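You operate a simulated robot arm through the tools that you are given. There is no shell and no other tool.

You are at the controls of a simulated robot arm. One attempt, no reset.

TASK
Lock the turntable, sponge the soil off it and stand the white bowl there.
Fine: pink sponge, back where it lay. What is to be rubbed or washed off counts as gone when no trace of it is left.

The check looks at the end state, three seconds after you hand in, the way a careful person would. Anything else that was tipped, shoved, dropped, spilled or broken makes it a failure.

THE ROBOT
A 6-joint arm with a two-finger gripper, fixed in place. Base frame: the origin is at the foot of the arm, x ahead of it, y to its left, z up; the work surface is at about z = 0.8. Readings come in m, rad, newtons and seconds.
Its first joint turns from -2.897 to 2.897 rad. Payload 2.45 kg.
The tool frame sits at the grasp point between the pads (the TCP): z along the fingers, y along the line on which they close. The tips reach 0.02 m beyond it. Largest opening 0.14 m; the body of the gripper starts 0.168 m behind the TCP.
Orientation is that of the tool frame in the base frame, as [roll, pitch, yaw] about the fixed x, y, z axes, in that order (R = Rz(yaw) Ry(pitch) Rx(roll)). With the fingers straight down and closing along the base's y, the tool's x points along the base's -x, its y along +y and its z along -z.

THE INTERFACE
- The arm moves only by the tool drive_tool. Its argument "moves" is a list that holds one entry, the list of rows, each a list of 6 numbers: the shift along the tool's x, y, z in units of 250 mm (1.0 is 250 mm), then the turn, a rotation vector about the tool's x, y, z in units of 120 degrees (1.0 is 120 degrees). In form: [[[tx, ty, tz, wx, wy, wz], ...]]. A call has 1 to 20 rows; each row is the pose to reach, as a shift and turn from the pose commanded when the call began, along the tool's axes at that moment. "hand" is the finger opening in m, from 0 to 0.14, set as the call begins (left out, the last holds). A call with a number of a shift or a turn outside -1 to 1 is refused whole. Each row takes 0.2 s and may step no farther than 0.05 m and 0.15 rad from the row before; otherwise, or with a gripper value out of range, the whole call is refused. Where a pose cannot be reached the arm comes as near as it can. A force on the tool above 40 N (or 10 N above the force at the start of the call, whichever is more), or a blocked arm, ends the call early, and 0.2 s more pass. The fingers move at their own pace (about 0.045 m/s each) and stop on an object; they squeeze with about 22 N. The grip force told is the motor's: it shows also when the fingers shut on nothing. Time passes only in rows, and 0.2 s behind the last, so rows that repeat a pose let the fingers close. The reply holds the time, the measured pose of the TCP, the force on the tool along the base axes, the opening and the grip force, in the units named above and with some noise, with the torque about the TCP (base axes, N m) and any sound that the robot's microphone picked up, and new pictures: "views" is both (left out), scene, wrist or none.
- Cameras (640 x 400 px; columns grow to the right, rows downward): "scene" is fixed at [0.052, -0.658, 1.4382]; the picture's right is [0.80, -0.59, 0.00], its down [-0.17, -0.23, -0.96] and it looks along [0.57, 0.77, -0.29] (base axes); focal length 357 px, centre (320, 200). "wrist" rides on the gripper at [0.078, 0.011, -0.209] in the tool frame; the picture's right is [-0.14, 0.99, 0.00], its down [-0.92, -0.13, -0.37] and it looks along [-0.37, -0.05, 0.93] (tool axes); focal length 280 px, centre (320, 200).
- probe_pixels(camera, pixels): for up to 12 pixels [column, row] of the newest picture of that camera ("zoom" is the newest enlarged one), the place [x, y, z] in the base frame of the surface seen there, good to about 0.003 m, but the place of the scene camera against the robot may be out by one fixed shift of up to 0.018 m in any direction. No time passes.
- enlarge(camera, box): a new picture of the part [left, top, right, bottom] of that camera's present view, enlarged. No time passes.
- hand_in(): hands the job in; it is judged then, once.

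Leave the gripper open and the arm clear of the work at the hand-in unless told otherwise.

The tools are called by a JSON object that holds its "api" and its "payload". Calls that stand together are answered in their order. drive_tool: Moves the arm, as the interface text tells. Its arguments: {"type":"object","properties":{"moves":{"type":"array","items":{"type":"array","items":{"type":"array","items":{"type":"number"}}}},"hand":{"type":"number"},"views":{"type":"string","enum":["both","scene","wrist","none"]}},"required":["moves"]} The other tools are called the same way: probe_pixels (camera, pixels) gives the place of the surface under pixels of a picture; enlarge (camera, box) takes an enlarged picture of a part of a camera's view; hand_in () hands the job in.

At the start:

```text
clock: 0.0
tool_pos: [0.7178, 0.3902, 1.2262]
tool_rot: [-3.142, 0.001, 3.141]
ft_force: [0.2, -0.1, 0.2]
torque: [0.01, -0.04, 0.02]
finger_gap: 0.1398
finger_force: 0.1
```

scene: 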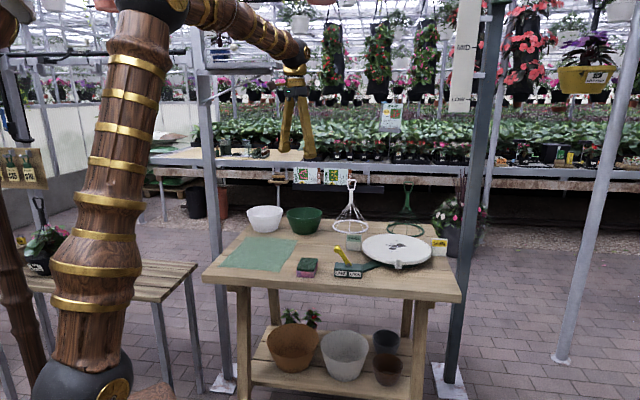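
wrist: 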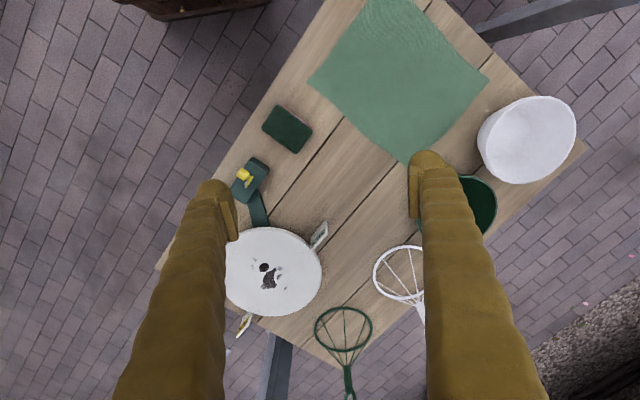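

I see a table with a white bowl, green bowl, a green cloth, a sponge, a turntable with a green bracket and yellow lever, and soil on the disc. I'll enlarge both views to see the details.

{"api": "enlarge", "payload": {"camera": "scene", "box": [280, 170, 460, 290]}}

{"api": "enlarge", "payload": {"camera": "wrist", "box": [200, 90, 360, 350]}}

```text
3.33 times, centred on (370, 230) of scene
```

zoom: 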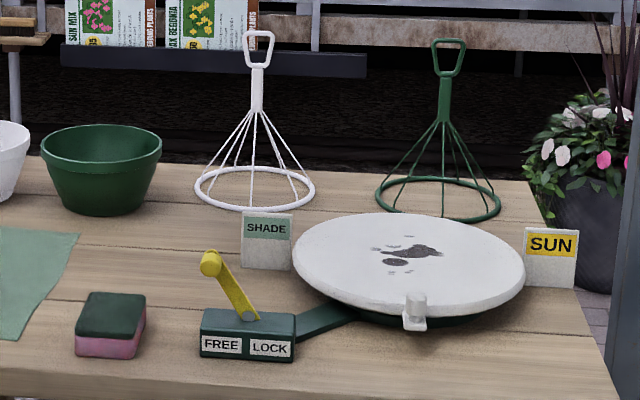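

```text
1.54 times, centred on (280, 220) of wrist
```

zoom: 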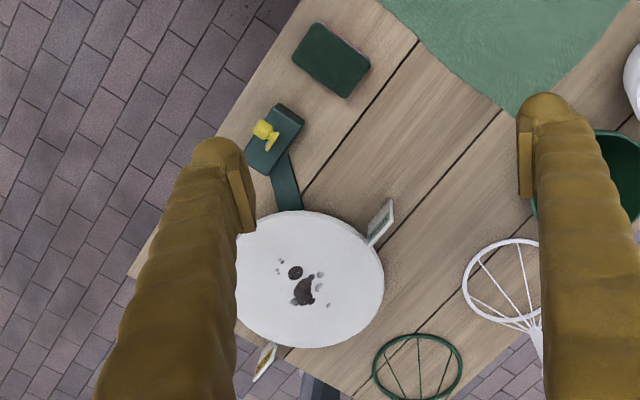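

The yellow lever leans to FREE; it must be pushed to LOCK. I'll probe key places from the wrist camera and the scene camera, to get the layout and their offset.

{"api": "probe_pixels", "payload": {"camera": "wrist", "pixels": [[287, 129], [264, 125], [284, 151], [311, 131], [292, 107], [240, 176], [248, 183], [270, 272], [527, 140], [545, 99], [320, 272], [300, 180]]}}

{"api": "enlarge", "payload": {"camera": "scene", "box": [290, 230, 380, 290]}}

```text
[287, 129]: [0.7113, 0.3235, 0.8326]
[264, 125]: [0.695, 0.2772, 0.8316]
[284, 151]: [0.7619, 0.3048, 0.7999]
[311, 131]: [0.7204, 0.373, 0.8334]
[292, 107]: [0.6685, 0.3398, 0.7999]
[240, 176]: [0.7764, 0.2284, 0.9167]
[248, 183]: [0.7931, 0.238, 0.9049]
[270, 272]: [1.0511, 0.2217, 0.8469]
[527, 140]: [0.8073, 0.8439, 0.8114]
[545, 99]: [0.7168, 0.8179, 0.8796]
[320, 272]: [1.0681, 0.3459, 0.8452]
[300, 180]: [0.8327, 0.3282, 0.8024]
```

```text
6.67 times, centred on (335, 260) of scene
```

zoom: 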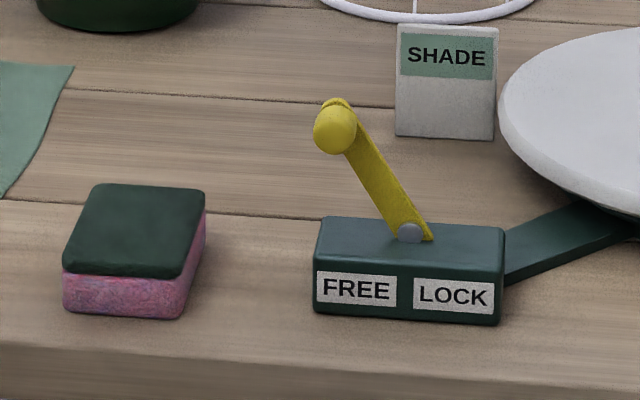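

The soil lies about 1.07 m from the base, past the straight-down reach, so the tool will have to be tilted outward there. Next I probe the disc's rim, the soil, and the lever with both cameras.

{"api": "probe_pixels", "payload": {"camera": "wrist", "pixels": [[271, 230], [240, 300], [270, 316], [321, 272], [315, 250], [312, 295], [264, 267], [270, 283], [280, 270], [257, 160], [262, 180], [244, 195]]}}

{"api": "probe_pixels", "payload": {"camera": "scene", "pixels": [[364, 252], [426, 252], [394, 236], [400, 261], [395, 239], [391, 244], [340, 244], [348, 262], [308, 263], [265, 210], [248, 222], [265, 218]]}}

{"api": "enlarge", "payload": {"camera": "scene", "box": [355, 225, 440, 280]}}

```text
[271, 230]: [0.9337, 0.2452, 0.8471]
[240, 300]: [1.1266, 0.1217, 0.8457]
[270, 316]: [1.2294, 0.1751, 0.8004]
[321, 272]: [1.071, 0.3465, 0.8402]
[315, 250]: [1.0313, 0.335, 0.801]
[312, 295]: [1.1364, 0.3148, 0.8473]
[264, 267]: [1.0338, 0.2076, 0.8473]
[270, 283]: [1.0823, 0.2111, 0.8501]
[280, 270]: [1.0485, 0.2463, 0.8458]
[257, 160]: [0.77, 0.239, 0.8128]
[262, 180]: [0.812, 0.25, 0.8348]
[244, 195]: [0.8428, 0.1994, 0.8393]
```

```text
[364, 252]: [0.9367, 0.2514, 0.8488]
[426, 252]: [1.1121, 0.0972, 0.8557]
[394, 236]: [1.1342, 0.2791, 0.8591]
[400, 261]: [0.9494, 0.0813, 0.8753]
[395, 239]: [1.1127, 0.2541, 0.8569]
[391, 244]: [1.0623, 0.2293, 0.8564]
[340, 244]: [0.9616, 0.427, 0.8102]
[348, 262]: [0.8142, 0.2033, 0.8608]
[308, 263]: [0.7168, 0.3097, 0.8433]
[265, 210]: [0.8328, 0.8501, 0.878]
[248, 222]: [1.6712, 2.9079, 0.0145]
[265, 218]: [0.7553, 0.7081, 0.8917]
```

```text
7.27 times, centred on (398, 252) of scene
```

zoom: 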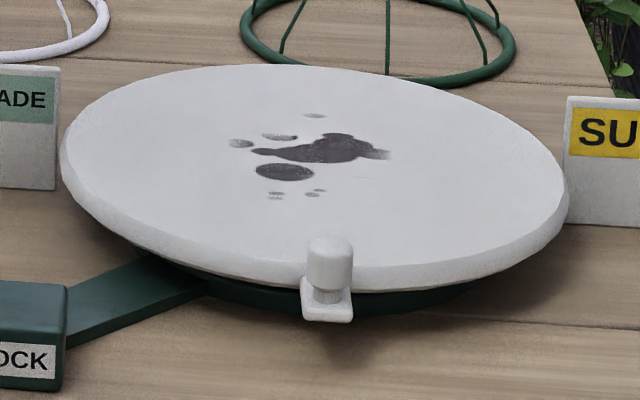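

I see white knob on the disc's rim at the front and soil near the centre. I probe the disc edges in this zoom, to fit its centre.

{"api": "probe_pixels", "payload": {"camera": "zoom", "pixels": [[66, 150], [120, 90], [250, 70], [400, 85], [520, 140], [562, 200], [480, 255], [200, 240], [330, 250], [230, 143], [375, 154], [275, 200]]}}

{"api": "enlarge", "payload": {"camera": "scene", "box": [230, 170, 380, 260]}}

```text
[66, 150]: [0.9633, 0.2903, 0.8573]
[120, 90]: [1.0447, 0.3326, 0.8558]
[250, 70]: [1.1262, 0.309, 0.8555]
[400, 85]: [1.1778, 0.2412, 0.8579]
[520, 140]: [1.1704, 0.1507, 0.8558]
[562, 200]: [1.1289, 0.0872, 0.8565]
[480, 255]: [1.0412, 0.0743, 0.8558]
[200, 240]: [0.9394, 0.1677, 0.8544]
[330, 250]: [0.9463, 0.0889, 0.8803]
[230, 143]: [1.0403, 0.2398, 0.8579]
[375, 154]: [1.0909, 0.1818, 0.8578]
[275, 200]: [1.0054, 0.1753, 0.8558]
```

```text
4.27 times, centred on (305, 215) of scene
```

zoom: 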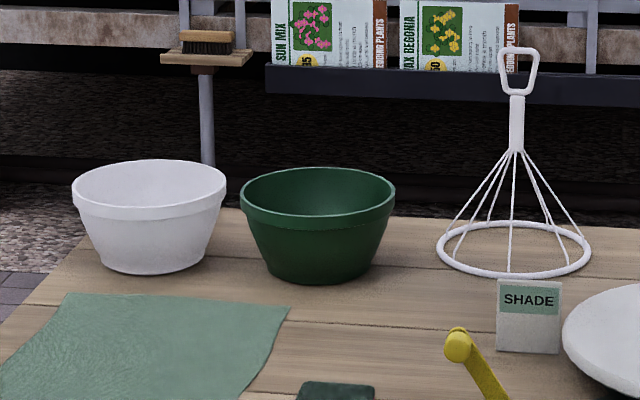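

I probe the bowls and hangers in this zoom, then the lever in another.

{"api": "probe_pixels", "payload": {"camera": "zoom", "pixels": [[76, 200], [225, 190], [150, 163], [150, 215], [150, 265], [150, 200], [245, 195], [392, 190], [440, 250], [588, 250], [512, 268], [517, 100]]}}

{"api": "enlarge", "payload": {"camera": "scene", "box": [325, 235, 373, 283]}}

```text
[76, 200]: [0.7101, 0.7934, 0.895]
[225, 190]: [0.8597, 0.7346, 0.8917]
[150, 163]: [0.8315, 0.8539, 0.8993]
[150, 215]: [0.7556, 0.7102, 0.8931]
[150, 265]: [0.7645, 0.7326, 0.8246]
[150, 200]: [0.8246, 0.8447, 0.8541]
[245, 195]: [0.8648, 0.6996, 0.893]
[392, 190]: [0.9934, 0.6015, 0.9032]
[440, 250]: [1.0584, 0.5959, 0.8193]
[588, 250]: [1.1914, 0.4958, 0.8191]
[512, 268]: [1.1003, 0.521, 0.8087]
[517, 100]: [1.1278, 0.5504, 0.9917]
```

```text
8.33 times, centred on (349, 259) of scene
```

zoom: 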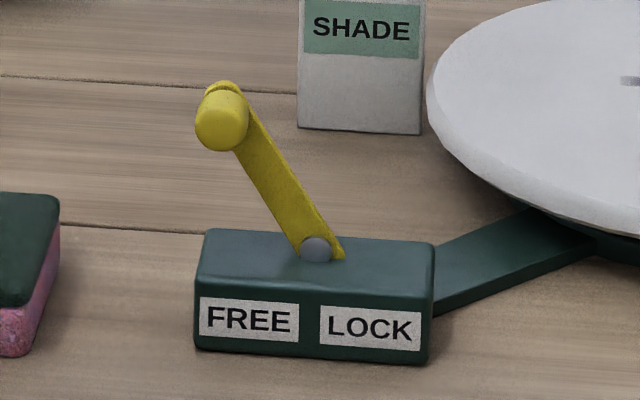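

Now probe the lever: knob, arm, pivot, box corners.

{"api": "probe_pixels", "payload": {"camera": "zoom", "pixels": [[220, 120], [222, 88], [240, 110], [275, 180], [255, 160], [316, 248], [335, 250], [205, 240], [430, 250], [210, 290], [420, 310], [415, 245]]}}

{"api": "probe_pixels", "payload": {"camera": "wrist", "pixels": [[241, 172], [237, 178], [243, 183], [247, 176], [251, 180], [232, 195], [245, 202], [270, 168], [256, 158], [268, 163], [233, 190], [262, 172]]}}

{"api": "enlarge", "payload": {"camera": "wrist", "box": [220, 140, 300, 220]}}

```text
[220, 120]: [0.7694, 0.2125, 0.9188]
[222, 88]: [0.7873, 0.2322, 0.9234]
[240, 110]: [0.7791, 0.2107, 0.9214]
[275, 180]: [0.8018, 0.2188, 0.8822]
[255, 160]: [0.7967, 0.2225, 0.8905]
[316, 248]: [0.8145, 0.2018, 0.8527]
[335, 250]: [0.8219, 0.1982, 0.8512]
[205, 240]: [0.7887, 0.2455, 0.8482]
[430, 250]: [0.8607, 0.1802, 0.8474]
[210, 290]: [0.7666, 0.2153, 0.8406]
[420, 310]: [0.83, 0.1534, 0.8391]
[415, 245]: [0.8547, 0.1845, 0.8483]
```

```text
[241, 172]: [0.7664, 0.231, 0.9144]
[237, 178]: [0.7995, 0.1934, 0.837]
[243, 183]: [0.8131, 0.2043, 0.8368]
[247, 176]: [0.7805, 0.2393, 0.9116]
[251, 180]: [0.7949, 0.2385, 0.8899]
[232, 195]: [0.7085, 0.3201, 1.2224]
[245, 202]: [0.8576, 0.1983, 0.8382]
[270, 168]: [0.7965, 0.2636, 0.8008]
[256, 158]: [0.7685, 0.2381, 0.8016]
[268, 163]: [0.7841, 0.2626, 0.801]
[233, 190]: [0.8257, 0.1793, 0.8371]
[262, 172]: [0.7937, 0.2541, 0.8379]
```

```text
5.00 times, centred on (260, 180) of wrist
```

zoom: 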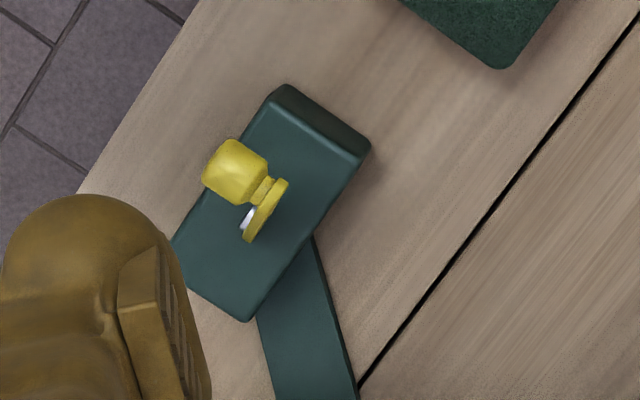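

The wrist zoom shows the lever well. I'll probe its parts there, as this camera agrees with the arm.

{"api": "probe_pixels", "payload": {"camera": "zoom", "pixels": [[362, 158], [270, 108], [180, 243], [248, 315], [230, 165], [215, 175], [255, 165], [270, 190], [282, 185], [252, 230], [247, 218], [262, 205]]}}

```text
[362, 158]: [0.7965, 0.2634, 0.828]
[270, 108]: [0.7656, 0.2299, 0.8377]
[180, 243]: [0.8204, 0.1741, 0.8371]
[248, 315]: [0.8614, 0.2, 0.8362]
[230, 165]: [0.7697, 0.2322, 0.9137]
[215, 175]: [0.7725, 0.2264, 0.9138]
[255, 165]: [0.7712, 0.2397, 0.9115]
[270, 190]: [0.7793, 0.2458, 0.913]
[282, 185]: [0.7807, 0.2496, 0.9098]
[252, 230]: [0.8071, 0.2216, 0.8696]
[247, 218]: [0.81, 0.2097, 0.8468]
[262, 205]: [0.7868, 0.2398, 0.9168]
```

Box top runs from FREE (≈0.78,0.247) to LOCK (≈0.84,0.187). The knob sits at about (0.771, 0.232, 0.912), so it must be pushed along (+0.72,−0.69). First I close the fingers, turn the tool 46° and move over the FREE side of the lever at a safe height.

{"api": "drive_tool", "payload": {"moves": [[[-0.0165, -0.0793, 0.1173, 0, 0, -0.0639], [-0.0331, -0.1587, 0.2347, 0, 0, -0.1278], [-0.0496, -0.238, 0.352, 0, 0, -0.1917], [-0.0661, -0.3173, 0.4693, 0, 0, -0.2556], [-0.0827, -0.3967, 0.5867, 0, 0, -0.3194], [-0.0992, -0.476, 0.704, 0, 0, -0.3833], [-0.0992, -0.476, 0.704, 0, 0, -0.3833], [-0.0992, -0.476, 0.704, 0, 0, -0.3833]]], "hand": 0}}

```text
clock: 1.8
tool_pos: [0.7425, 0.2735, 1.0512]
tool_rot: [-3.141, -0.001, -2.34]
ft_force: [0.9, 0.3, 0.1]
torque: [-0.03, 0.02, 0.03]
finger_gap: 0.0001
finger_force: 16.2
```

scene: 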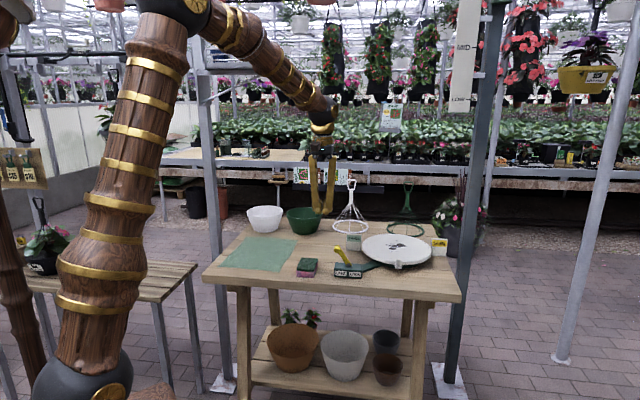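
wrist: 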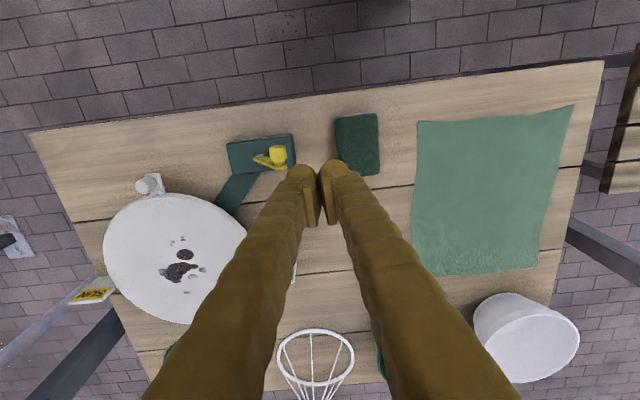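

Now a clearer wrist view. The knob is at about (278,153). I enlarge the lever and the disc to refine positions.

{"api": "enlarge", "payload": {"camera": "wrist", "box": [210, 110, 390, 220]}}

{"api": "probe_pixels", "payload": {"camera": "wrist", "pixels": [[277, 153], [281, 158], [262, 159], [180, 195], [106, 255], [200, 318], [240, 225], [185, 254], [178, 272], [200, 270], [150, 185], [172, 240]]}}

```text
3.56 times, centred on (300, 165) of wrist
```

zoom: 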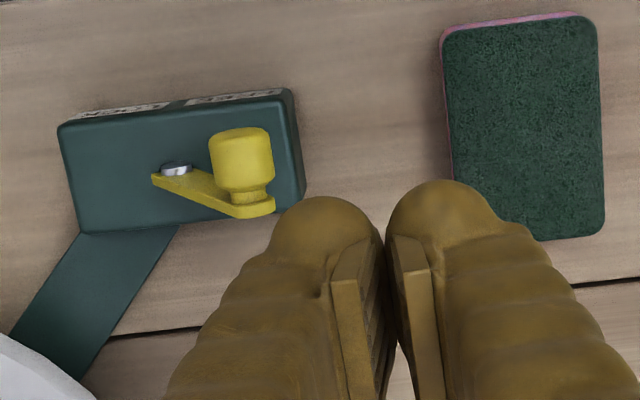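

```text
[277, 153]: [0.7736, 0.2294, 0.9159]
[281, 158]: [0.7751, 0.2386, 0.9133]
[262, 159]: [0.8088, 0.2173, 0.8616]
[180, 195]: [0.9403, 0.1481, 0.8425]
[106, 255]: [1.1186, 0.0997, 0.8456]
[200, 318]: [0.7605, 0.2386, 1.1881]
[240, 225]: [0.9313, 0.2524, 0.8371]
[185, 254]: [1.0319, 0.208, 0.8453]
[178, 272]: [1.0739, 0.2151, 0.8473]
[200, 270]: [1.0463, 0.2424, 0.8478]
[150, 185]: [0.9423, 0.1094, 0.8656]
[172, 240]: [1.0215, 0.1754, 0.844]
```

Sponge sits right of the tool, knob to the left, lined up with the closed fingers. I lower the tips to about z 0.89 on the FREE side, then push toward LOCK (−y of tool) by 0.1 m.

{"api": "drive_tool", "payload": {"moves": [[[0, 0, 0.14, 0, 0, 0], [0, 0, 0.28, 0, 0, 0], [0, 0, 0.42, 0, 0, 0], [0, 0, 0.56, 0, 0, 0], [0, 0, 0.56, 0, 0, 0], [0, -0.04, 0.56, 0, 0, 0], [0, -0.08, 0.56, 0, 0, 0], [0, -0.12, 0.56, 0, 0, 0], [0, -0.16, 0.56, 0, 0, 0], [0, -0.2, 0.56, 0, 0, 0], [0, -0.24, 0.56, 0, 0, 0], [0, -0.28, 0.56, 0, 0, 0], [0, -0.32, 0.56, 0, 0, 0], [0, -0.36, 0.56, 0, 0, 0], [0, -0.4, 0.56, 0, 0, 0]]]}}

```text
clock: 5.2
tool_pos: [0.8115, 0.2047, 0.91]
tool_rot: [3.139, -0.003, -2.336]
ft_force: [-12.5, 10.7, 12.7]
torque: [-0.07, -0.19, 0.07]
finger_gap: 0.0001
finger_force: 22.2
stopped in row 15: the force on the tool passed its limit at 42 N (the readings are from after the stop); the commanded pose is now the measured one
```

scene: 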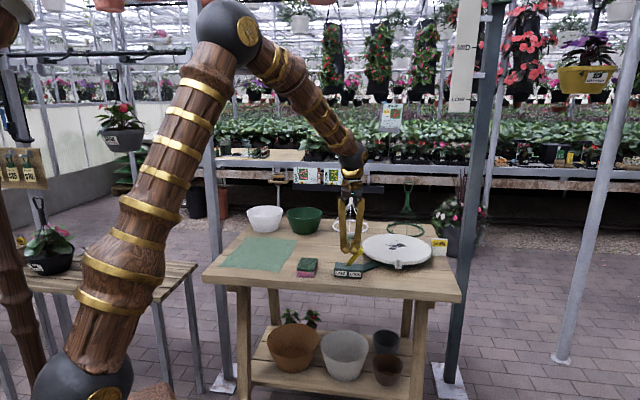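
wrist: 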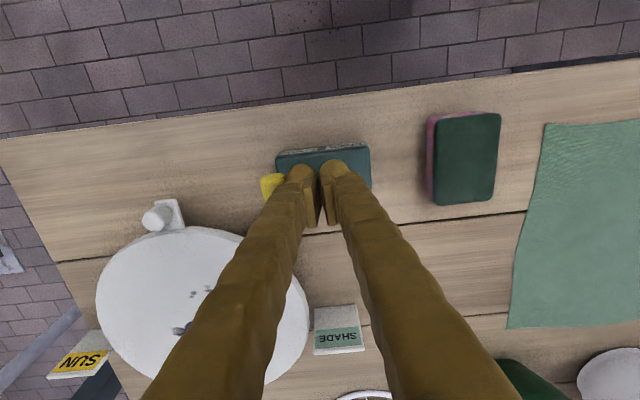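

It stopped with 42 N after about 0.096 m, and the knob is on the LOCK side now. I back off a little, rise, and look.

{"api": "drive_tool", "payload": {"moves": [[[0, 0.06, 0, 0, 0, 0], [0, 0.06, -0.2, 0, 0, 0], [0, 0.06, -0.4, 0, 0, 0], [0, 0.06, -0.6, 0, 0, 0]]]}}

{"api": "enlarge", "payload": {"camera": "scene", "box": [320, 230, 380, 285]}}

```text
clock: 6.2
tool_pos: [0.8011, 0.2142, 1.0607]
tool_rot: [3.137, -0.002, -2.338]
ft_force: [0.1, 0.4, -0.7]
torque: [0.01, 0.02, 0.0]
finger_gap: 0.0
finger_force: 22.1
```

scene: 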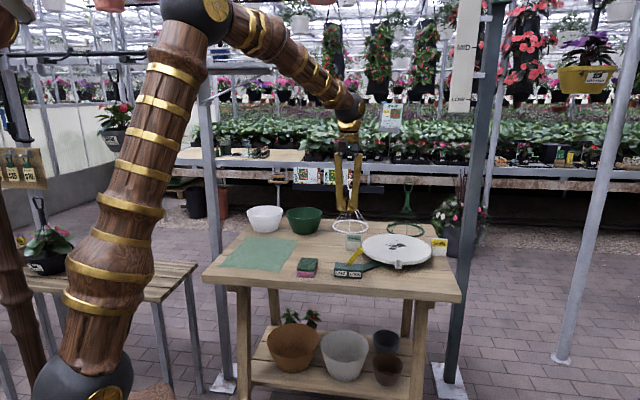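
wrist: 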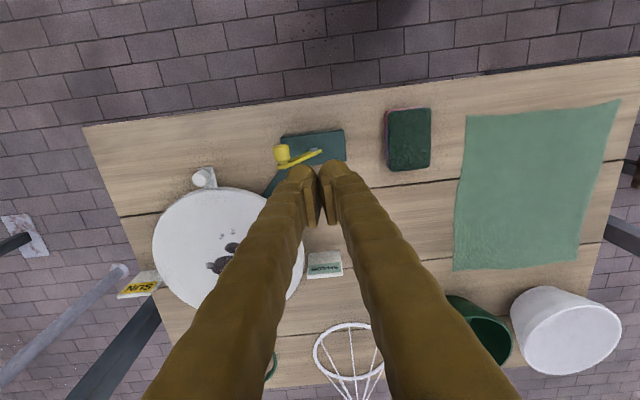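

```text
7.27 times, centred on (350, 258) of scene
```

zoom: 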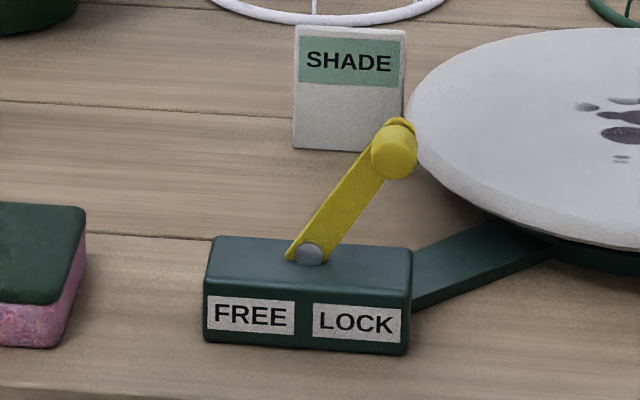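

The lever now leans against its LOCK stop. Next the sponge: I enlarge and probe its corners, recording where it lay.

{"api": "enlarge", "payload": {"camera": "wrist", "box": [360, 90, 460, 190]}}

{"api": "enlarge", "payload": {"camera": "scene", "box": [285, 245, 330, 285]}}

```text
4.00 times, centred on (410, 140) of wrist
```

zoom: 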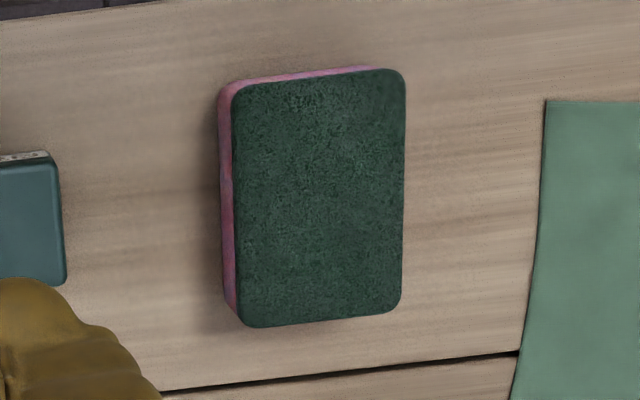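

```text
10.00 times, centred on (308, 265) of scene
```

zoom: 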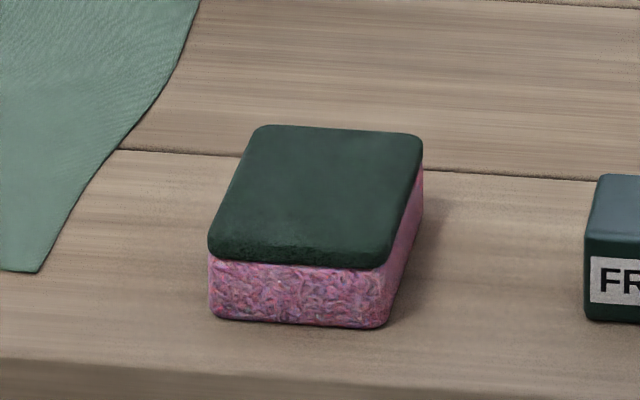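

Probing the sponge's top corners and edges in the wrist picture.

{"api": "probe_pixels", "payload": {"camera": "wrist", "pixels": [[391, 113], [429, 110], [392, 169], [428, 166], [389, 140], [430.5, 138], [410, 110], [410, 169], [410, 140], [386.5, 140], [405, 107.8]]}}

{"api": "probe_pixels", "payload": {"camera": "scene", "pixels": [[302, 258.5], [317.5, 259.5], [298, 269], [314, 271], [308, 264]]}}

```text
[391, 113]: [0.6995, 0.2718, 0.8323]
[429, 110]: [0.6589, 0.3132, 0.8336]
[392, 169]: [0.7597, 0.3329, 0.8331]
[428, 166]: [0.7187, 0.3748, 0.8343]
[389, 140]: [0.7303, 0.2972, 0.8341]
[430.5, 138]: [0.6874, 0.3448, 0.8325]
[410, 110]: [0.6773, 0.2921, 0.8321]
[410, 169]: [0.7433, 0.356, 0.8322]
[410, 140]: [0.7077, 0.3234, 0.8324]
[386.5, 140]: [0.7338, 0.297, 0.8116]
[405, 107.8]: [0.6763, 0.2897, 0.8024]
```

```text
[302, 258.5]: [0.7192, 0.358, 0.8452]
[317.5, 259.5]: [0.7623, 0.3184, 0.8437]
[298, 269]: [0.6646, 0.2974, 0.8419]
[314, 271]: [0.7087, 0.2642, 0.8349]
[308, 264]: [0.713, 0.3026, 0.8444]
```

The sponge: centre ≈ (0.709, 0.323), long axis at ≈45.5°, about 0.09 × 0.06 × 0.033, pink face already down. Since the soil lies far out, I'll grip it with the tool tilted 35° along its long axis. I move above it, tilting and opening to 0.09.

{"api": "drive_tool", "payload": {"moves": [[[-0.0118, 0.1135, 0, 0, -0.0583, 0], [-0.0235, 0.227, 0, 0, -0.1167, 0], [-0.0353, 0.3406, 0.06, 0, -0.175, 0], [-0.047, 0.4541, 0.14, 0, -0.2333, 0], [-0.0588, 0.5676, 0.24, 0, -0.2917, 0], [-0.0588, 0.5676, 0.24, 0, -0.2917, 0]]], "hand": 0.09}}

```text
clock: 7.6
tool_pos: [0.7075, 0.3242, 0.9993]
tool_rot: [3.138, 0.61, -2.34]
ft_force: [0.5, -0.2, -0.2]
torque: [0.0, -0.04, 0.0]
finger_gap: 0.0902
finger_force: 0.1
```

scene: 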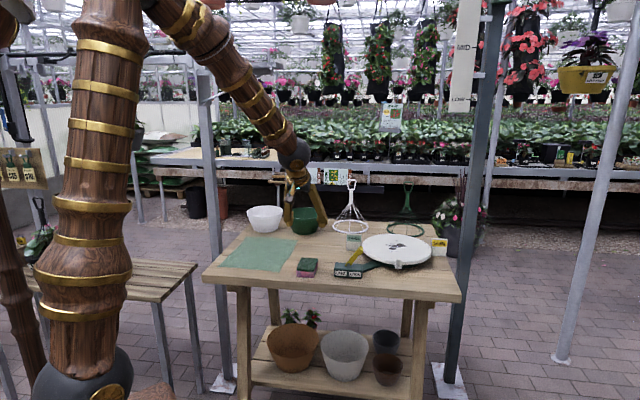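
wrist: 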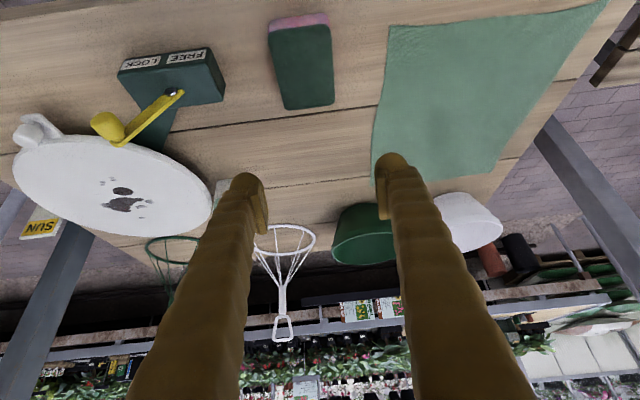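

Tilt is right. I descend straight onto the sponge so that the lowest finger corners end just above the table (TCP z ≈ 0.831).

{"api": "drive_tool", "payload": {"moves": [[[0.081, -0.007, 0.1074, 0, 0, 0], [0.162, -0.007, 0.2148, 0, 0, 0], [0.243, -0.007, 0.3222, 0, 0, 0], [0.324, -0.007, 0.4296, 0, 0, 0], [0.38, -0.007, 0.504, 0, 0, 0], [0.405, -0.007, 0.537, 0, 0, 0], [0.405, -0.007, 0.537, 0, 0, 0]]]}}

{"api": "enlarge", "payload": {"camera": "scene", "box": [280, 225, 350, 285]}}

```text
clock: 9.2
tool_pos: [0.7061, 0.3197, 0.8326]
tool_rot: [3.137, 0.61, -2.341]
ft_force: [0.0, 0.9, -0.3]
torque: [0.02, 0.03, -0.01]
finger_gap: 0.0901
finger_force: 0.1
```

scene: 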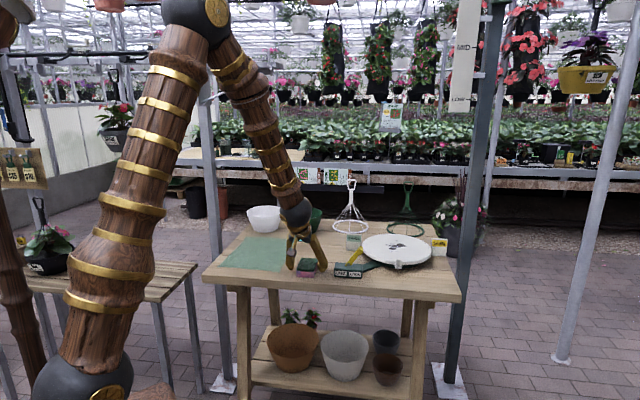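
wrist: 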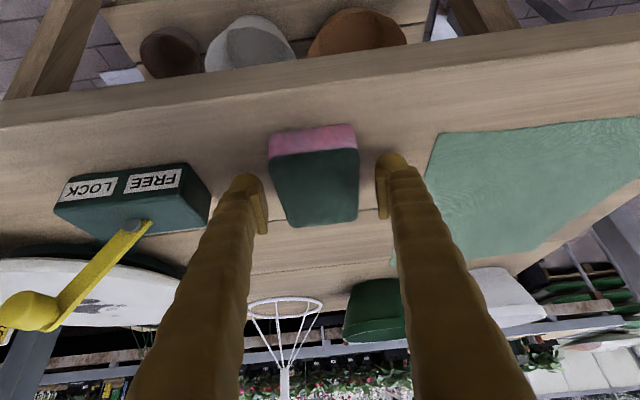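

```text
6.67 times, centred on (315, 255) of scene
```

zoom: 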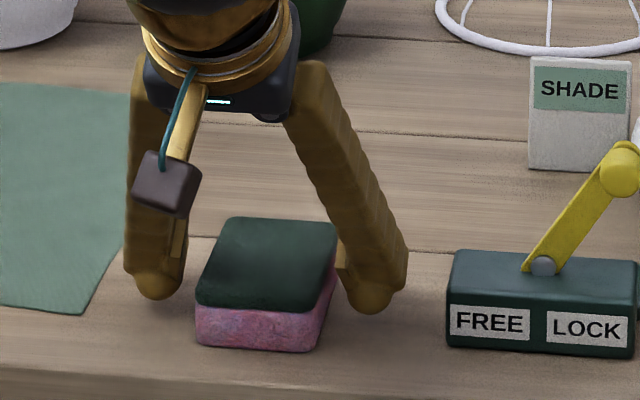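

The fingers straddle the sponge evenly. I close on it, holding position.

{"api": "drive_tool", "payload": {"moves": [[[0, 0, 0, 0, 0, 0], [0, 0, 0, 0, 0, 0], [0, 0, 0, 0, 0, 0], [0, 0, 0, 0, 0, 0], [0, 0, 0, 0, 0, 0]]], "hand": 0}}

{"api": "enlarge", "payload": {"camera": "scene", "box": [280, 225, 350, 285]}}

```text
clock: 10.4
tool_pos: [0.7069, 0.3194, 0.8324]
tool_rot: [3.137, 0.61, -2.34]
ft_force: [0.4, -0.1, -0.3]
torque: [-0.01, -0.02, 0.02]
finger_gap: 0.063
finger_force: 21.8
```

scene: 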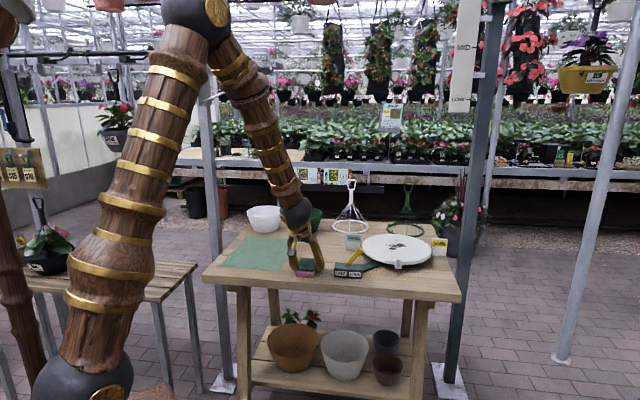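
wrist: 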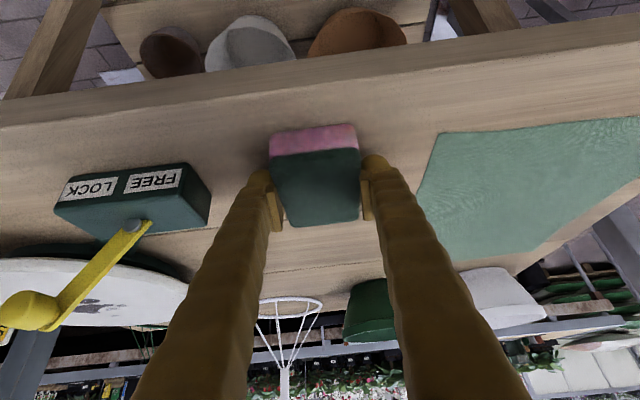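

```text
6.67 times, centred on (315, 255) of scene
```

zoom: 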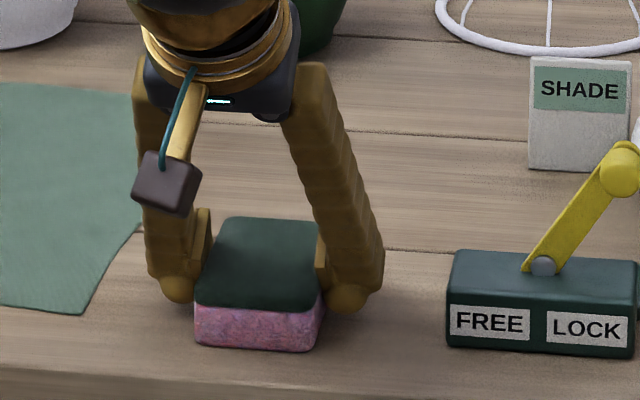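

Grip holds at 0.063 m; sponge bottom is about 0.032 below the TCP. I lift it straight up 0.17 m and start swinging toward the disc.

{"api": "drive_tool", "payload": {"moves": [[[-0.04, 0, -0.057, 0, 0, 0], [-0.13, 0, -0.186, 0, 0, 0], [-0.22, 0, -0.314, 0, 0, 0], [-0.31, 0, -0.443, 0, 0, 0], [-0.39, 0, -0.557, 0, 0, 0], [-0.4468, -0.1507, -0.5172, 0.02055, 0, 0.02935], [-0.5036, -0.3014, -0.4774, 0.0411, 0, 0.0587], [-0.5604, -0.4521, -0.4376, 0.0617, 0, 0.088], [-0.6172, -0.6028, -0.398, 0.0822, 0, 0.1174]]]}}

```text
clock: 12.4
tool_pos: [0.8649, 0.263, 1.0018]
tool_rot: [3.137, 0.609, -2.64]
ft_force: [-0.7, 0.9, -0.1]
torque: [0.0, -0.01, 0.02]
finger_gap: 0.0633
finger_force: 22.4
```

scene: 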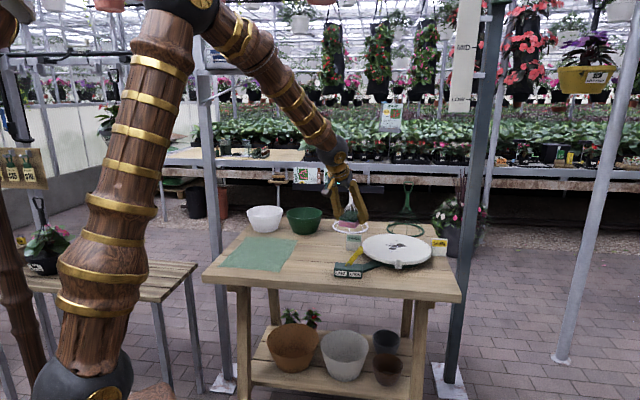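
wrist: 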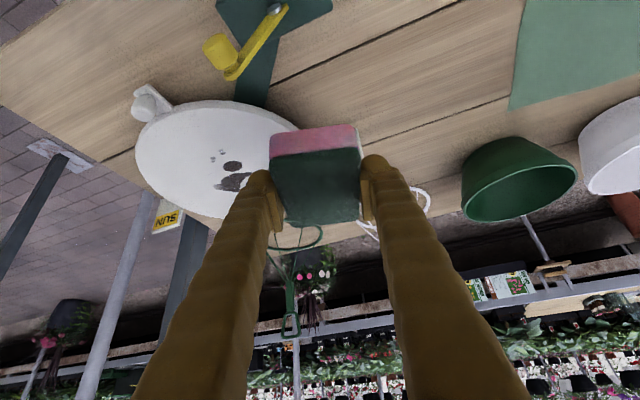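

The sponge is held firmly and the soil is in view at about (230,175). I enlarge and probe the soil and disc rim.

{"api": "enlarge", "payload": {"camera": "wrist", "box": [125, 70, 305, 230]}}

{"api": "enlarge", "payload": {"camera": "scene", "box": [355, 225, 440, 280]}}

{"api": "probe_pixels", "payload": {"camera": "wrist", "pixels": [[232, 166], [235, 182], [213, 159], [221, 151], [137, 145], [195, 103], [240, 105], [285, 118], [165, 205], [210, 216], [152, 101], [250, 175]]}}

```text
2.50 times, centred on (215, 150) of wrist
```

zoom: 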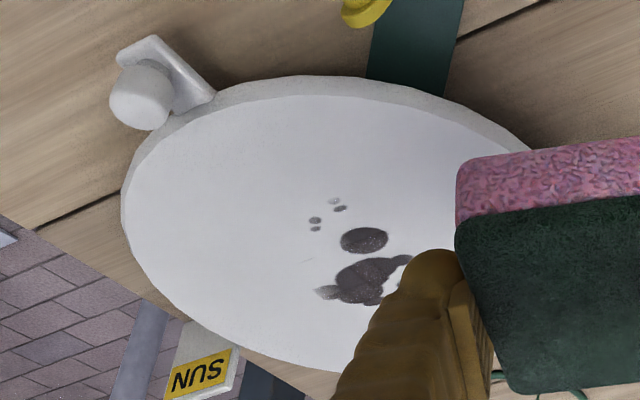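

```text
7.27 times, centred on (398, 252) of scene
```

zoom: 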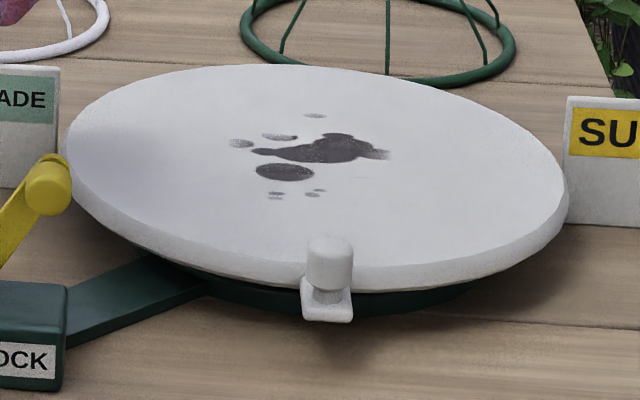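

```text
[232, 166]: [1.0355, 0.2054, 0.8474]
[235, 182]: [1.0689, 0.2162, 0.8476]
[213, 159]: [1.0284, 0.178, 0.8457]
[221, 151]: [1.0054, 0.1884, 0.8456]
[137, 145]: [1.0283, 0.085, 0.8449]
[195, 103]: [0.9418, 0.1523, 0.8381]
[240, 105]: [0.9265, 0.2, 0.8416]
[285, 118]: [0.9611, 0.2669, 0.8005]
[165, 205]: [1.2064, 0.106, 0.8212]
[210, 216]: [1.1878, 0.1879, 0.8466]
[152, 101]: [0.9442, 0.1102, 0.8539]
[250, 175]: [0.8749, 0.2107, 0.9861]
```

I probe every soil mark in the scene zoom (main blob, round blob, small marks) to get the extent, using the round blob to tie both cameras.

{"api": "probe_pixels", "payload": {"camera": "zoom", "pixels": [[285, 172], [320, 150], [253, 151], [388, 154], [315, 115], [241, 143], [278, 136], [274, 196], [322, 191], [365, 178], [350, 138], [308, 195]]}}

```text
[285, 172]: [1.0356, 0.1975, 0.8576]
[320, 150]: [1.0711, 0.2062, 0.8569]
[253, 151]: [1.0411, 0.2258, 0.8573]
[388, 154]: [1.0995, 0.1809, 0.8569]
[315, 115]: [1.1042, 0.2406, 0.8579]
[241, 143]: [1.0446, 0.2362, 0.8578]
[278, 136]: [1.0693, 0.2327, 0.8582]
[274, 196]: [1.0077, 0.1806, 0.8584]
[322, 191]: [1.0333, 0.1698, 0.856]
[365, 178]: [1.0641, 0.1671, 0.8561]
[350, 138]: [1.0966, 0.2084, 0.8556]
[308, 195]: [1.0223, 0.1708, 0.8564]
```

The soil spans roughly r 1.02–1.14 m from the base at azimuth ≈11.6°. I finish the swing to above the disc centre at z ≈ 0.93, sponge aligned radially.

{"api": "drive_tool", "payload": {"moves": [[[-0.0451, -0.0996, 0.06, 0.0163, 0, 0.0234], [-0.0903, -0.1992, 0.14, 0.0327, 0, 0.0469], [-0.1354, -0.2988, 0.26, 0.049, 0, 0.0703], [-0.1806, -0.3984, 0.39, 0.0654, 0, 0.0938], [-0.2257, -0.498, 0.5076, 0.0817, 0, 0.1172], [-0.2257, -0.498, 0.5076, 0.0817, 0, 0.1172]]]}}

{"api": "enlarge", "payload": {"camera": "scene", "box": [345, 200, 445, 280]}}

```text
clock: 13.8
tool_pos: [1.0277, 0.2094, 0.9266]
tool_rot: [3.14, 0.607, -2.939]
ft_force: [0.0, -0.1, 0.5]
torque: [-0.01, 0.0, -0.01]
finger_gap: 0.0634
finger_force: 21.5
```

scene: 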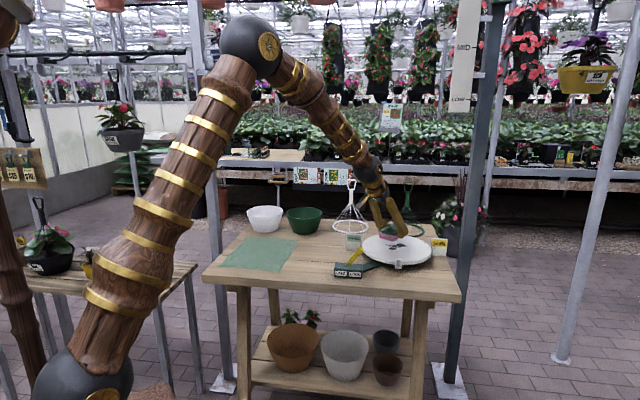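
wrist: 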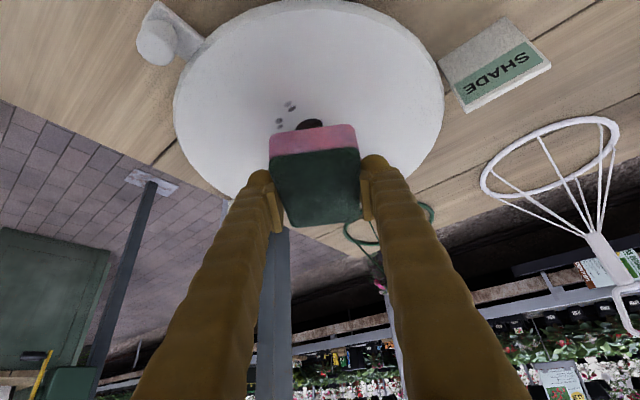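

```text
5.00 times, centred on (395, 240) of scene
```

zoom: 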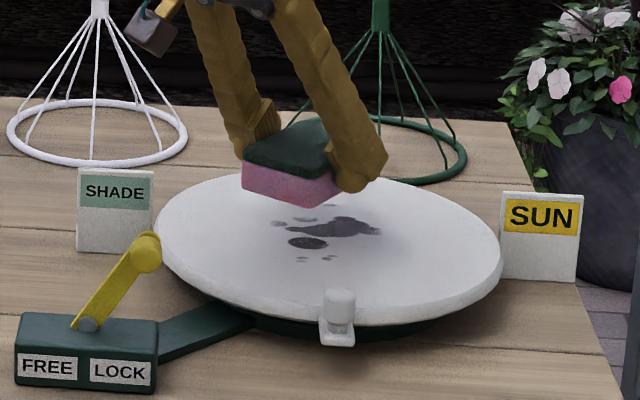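

The sponge hangs level above the disc. I move outward to r ≈ 1.10, then lower gently to expected contact (TCP z ≈ 0.878).

{"api": "drive_tool", "payload": {"moves": [[[-0.0838, 0, 0.0582, 0, 0, 0], [-0.1676, 0, 0.1164, 0, 0, 0], [-0.1676, 0, 0.1164, 0, 0, 0], [-0.1306, 0, 0.1696, 0, 0, 0], [-0.0936, 0, 0.2229, 0, 0, 0], [-0.0752, 0, 0.2495, 0, 0, 0], [-0.0567, 0, 0.2761, 0, 0, 0], [-0.0567, 0, 0.2761, 0, 0, 0]]]}}

{"api": "enlarge", "payload": {"camera": "scene", "box": [345, 200, 445, 280]}}

```text
clock: 15.6
tool_pos: [1.078, 0.2207, 0.8818]
tool_rot: [3.141, 0.607, -2.94]
ft_force: [0.0, -0.5, -0.6]
torque: [0.02, -0.01, 0.01]
finger_gap: 0.0631
finger_force: 22.1
```

scene: 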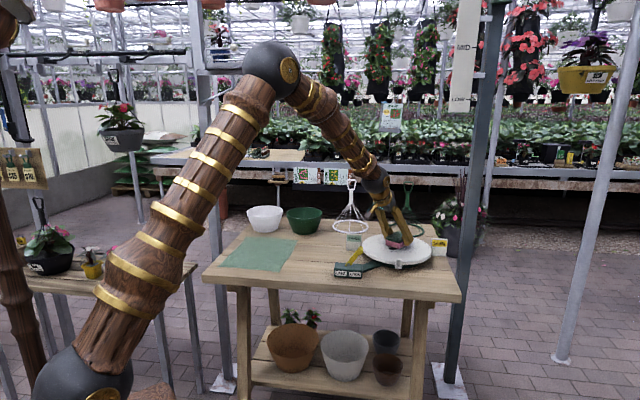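
wrist: 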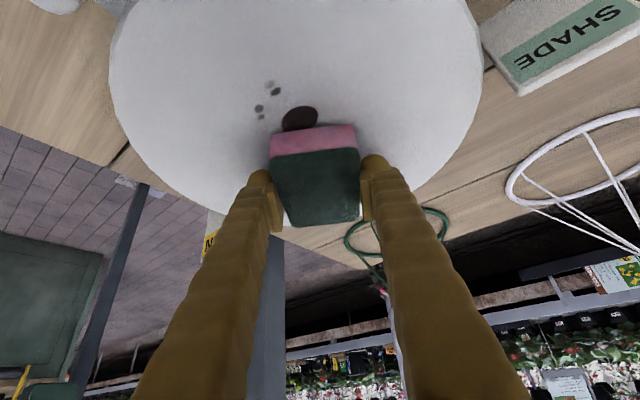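

```text
5.00 times, centred on (395, 240) of scene
```

zoom: 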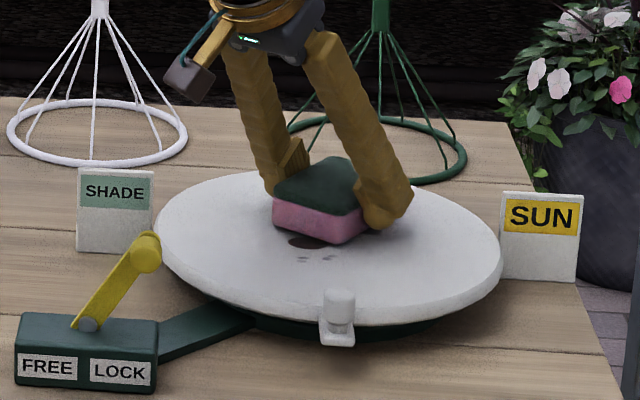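

Reach is fine (r = 1.10) and no contact force yet. I lower 1 mm per row for 4 mm and watch the force.

{"api": "drive_tool", "payload": {"moves": [[[0.0023, 0, 0.0033, 0, 0, 0], [0.0046, 0, 0.0066, 0, 0, 0], [0.0068, 0, 0.0099, 0, 0, 0], [0.0091, 0, 0.0131, 0, 0, 0], [0.0091, 0, 0.0131, 0, 0, 0]]], "views": "none"}}

```text
clock: 16.8
tool_pos: [1.0791, 0.2234, 0.8772]
tool_rot: [3.138, 0.607, -2.939]
ft_force: [-0.6, 0.1, 2.7]
torque: [0.02, 0.07, -0.01]
finger_gap: 0.063
finger_force: 22.4
```

Contact: 2.7 N upward. I press about 1.5 mm more and make a first short stroke toward −t, reading the force.

{"api": "drive_tool", "payload": {"moves": [[[0.0034, 0, 0.0049, 0, 0, 0], [0.0034, -0.04, 0.0049, 0, 0, 0], [0.0034, -0.08, 0.0049, 0, 0, 0], [0.0034, -0.1, 0.0049, 0, 0, 0]]], "views": "none"}}

```text
clock: 17.8
tool_pos: [1.0838, 0.1966, 0.8759]
tool_rot: [3.137, 0.607, -2.939]
ft_force: [-2.0, 13.7, 22.9]
torque: [0.18, 0.19, -0.09]
finger_gap: 0.063
finger_force: 22.1
```

23 N is more than needed. I ease up 0.8 mm and run a rectangular wiping loop: inward, across, outward, back across.

{"api": "drive_tool", "payload": {"moves": [[[-0.0018, 0, -0.0026, 0, 0, 0], [0.0376, 0, -0.03, 0, 0, 0], [0.077, 0, -0.0574, 0, 0, 0], [0.1164, 0, -0.0847, 0, 0, 0], [0.1558, 0, -0.1121, 0, 0, 0], [0.1953, 0, -0.1395, 0, 0, 0], [0.1953, 0.0533, -0.1395, 0, 0, 0], [0.1953, 0.1067, -0.1395, 0, 0, 0], [0.1953, 0.16, -0.1395, 0, 0, 0], [0.1558, 0.16, -0.1121, 0, 0, 0], [0.1164, 0.16, -0.0847, 0, 0, 0], [0.077, 0.16, -0.0574, 0, 0, 0], [0.0376, 0.16, -0.03, 0, 0, 0], [-0.0018, 0.16, -0.0026, 0, 0, 0], [-0.0018, 0.1067, -0.0026, 0, 0, 0], [-0.0018, 0.0533, -0.0026, 0, 0, 0], [-0.0018, 0, -0.0026, 0, 0, 0]]]}}

{"api": "enlarge", "payload": {"camera": "scene", "box": [345, 200, 445, 280]}}

```text
clock: 21.4
tool_pos: [1.0822, 0.1972, 0.8768]
tool_rot: [3.138, 0.608, -2.939]
ft_force: [-0.8, -0.6, -1.0]
torque: [0.01, 0.01, -0.03]
finger_gap: 0.0635
finger_force: 22.0
```

scene: 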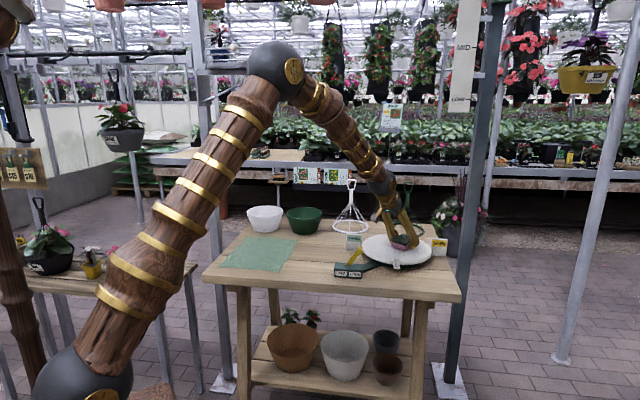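
wrist: 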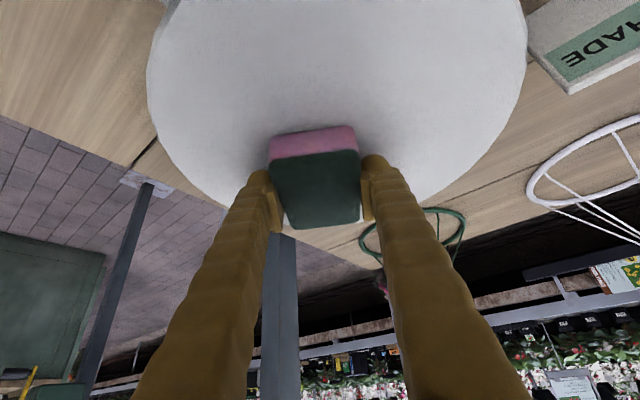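

```text
5.00 times, centred on (395, 240) of scene
```

zoom: 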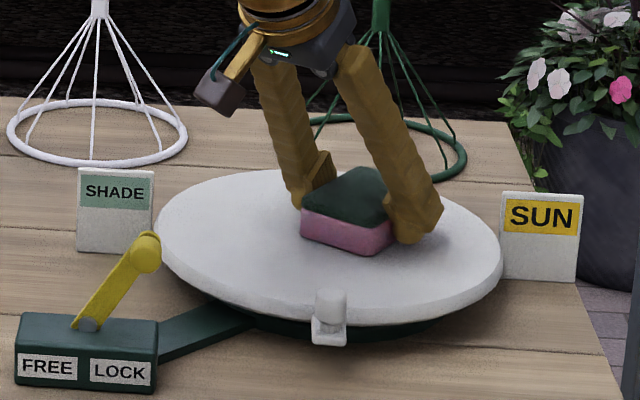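

The near soil is gone; contact force dropped to about zero, so I press 0.8 mm lower and run a wider loop, covering the far marks and both sides.

{"api": "drive_tool", "payload": {"moves": [[[0.0018, 0, 0.0026, 0, 0, 0], [-0.0311, 0, 0.0254, 0, 0, 0], [-0.0311, 0.06, 0.0254, 0, 0, 0], [-0.0311, 0.12, 0.0254, 0, 0, 0], [-0.0311, 0.18, 0.0254, 0, 0, 0], [-0.0311, 0.24, 0.0254, 0, 0, 0], [0.0018, 0.24, 0.0026, 0, 0, 0], [0.0412, 0.24, -0.0248, 0, 0, 0], [0.0806, 0.24, -0.0521, 0, 0, 0], [0.12, 0.24, -0.0795, 0, 0, 0], [0.1594, 0.24, -0.1069, 0, 0, 0], [0.1594, 0.18, -0.1069, 0, 0, 0], [0.1594, 0.12, -0.1069, 0, 0, 0], [0.1594, 0.06, -0.1069, 0, 0, 0], [0.1594, 0, -0.1069, 0, 0, 0], [0.1594, -0.06, -0.1069, 0, 0, 0], [0.12, -0.06, -0.0795, 0, 0, 0], [0.0806, -0.06, -0.0521, 0, 0, 0], [0.0412, -0.06, -0.0248, 0, 0, 0], [0.0018, -0.06, 0.0026, 0, 0, 0]]], "views": "scene"}}

{"api": "enlarge", "payload": {"camera": "scene", "box": [345, 200, 445, 280]}}

```text
clock: 25.6
tool_pos: [1.0849, 0.1845, 0.8762]
tool_rot: [3.14, 0.607, -2.939]
ft_force: [0.2, 0.6, -0.4]
torque: [0.04, -0.02, -0.01]
finger_gap: 0.0631
finger_force: 21.9
```

scene: 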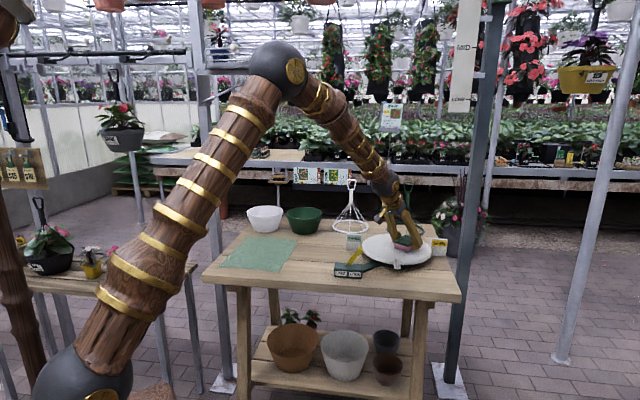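

```text
5.00 times, centred on (395, 240) of scene
```

zoom: 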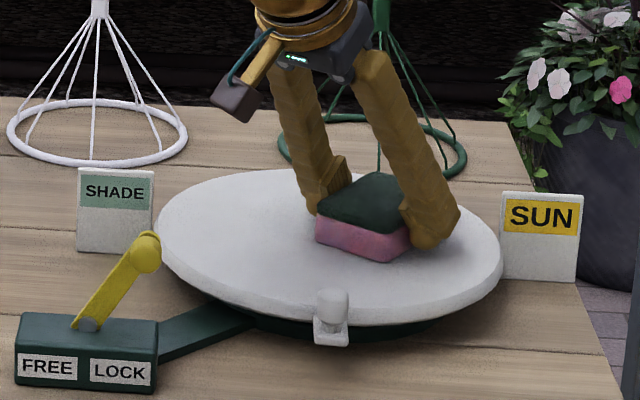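

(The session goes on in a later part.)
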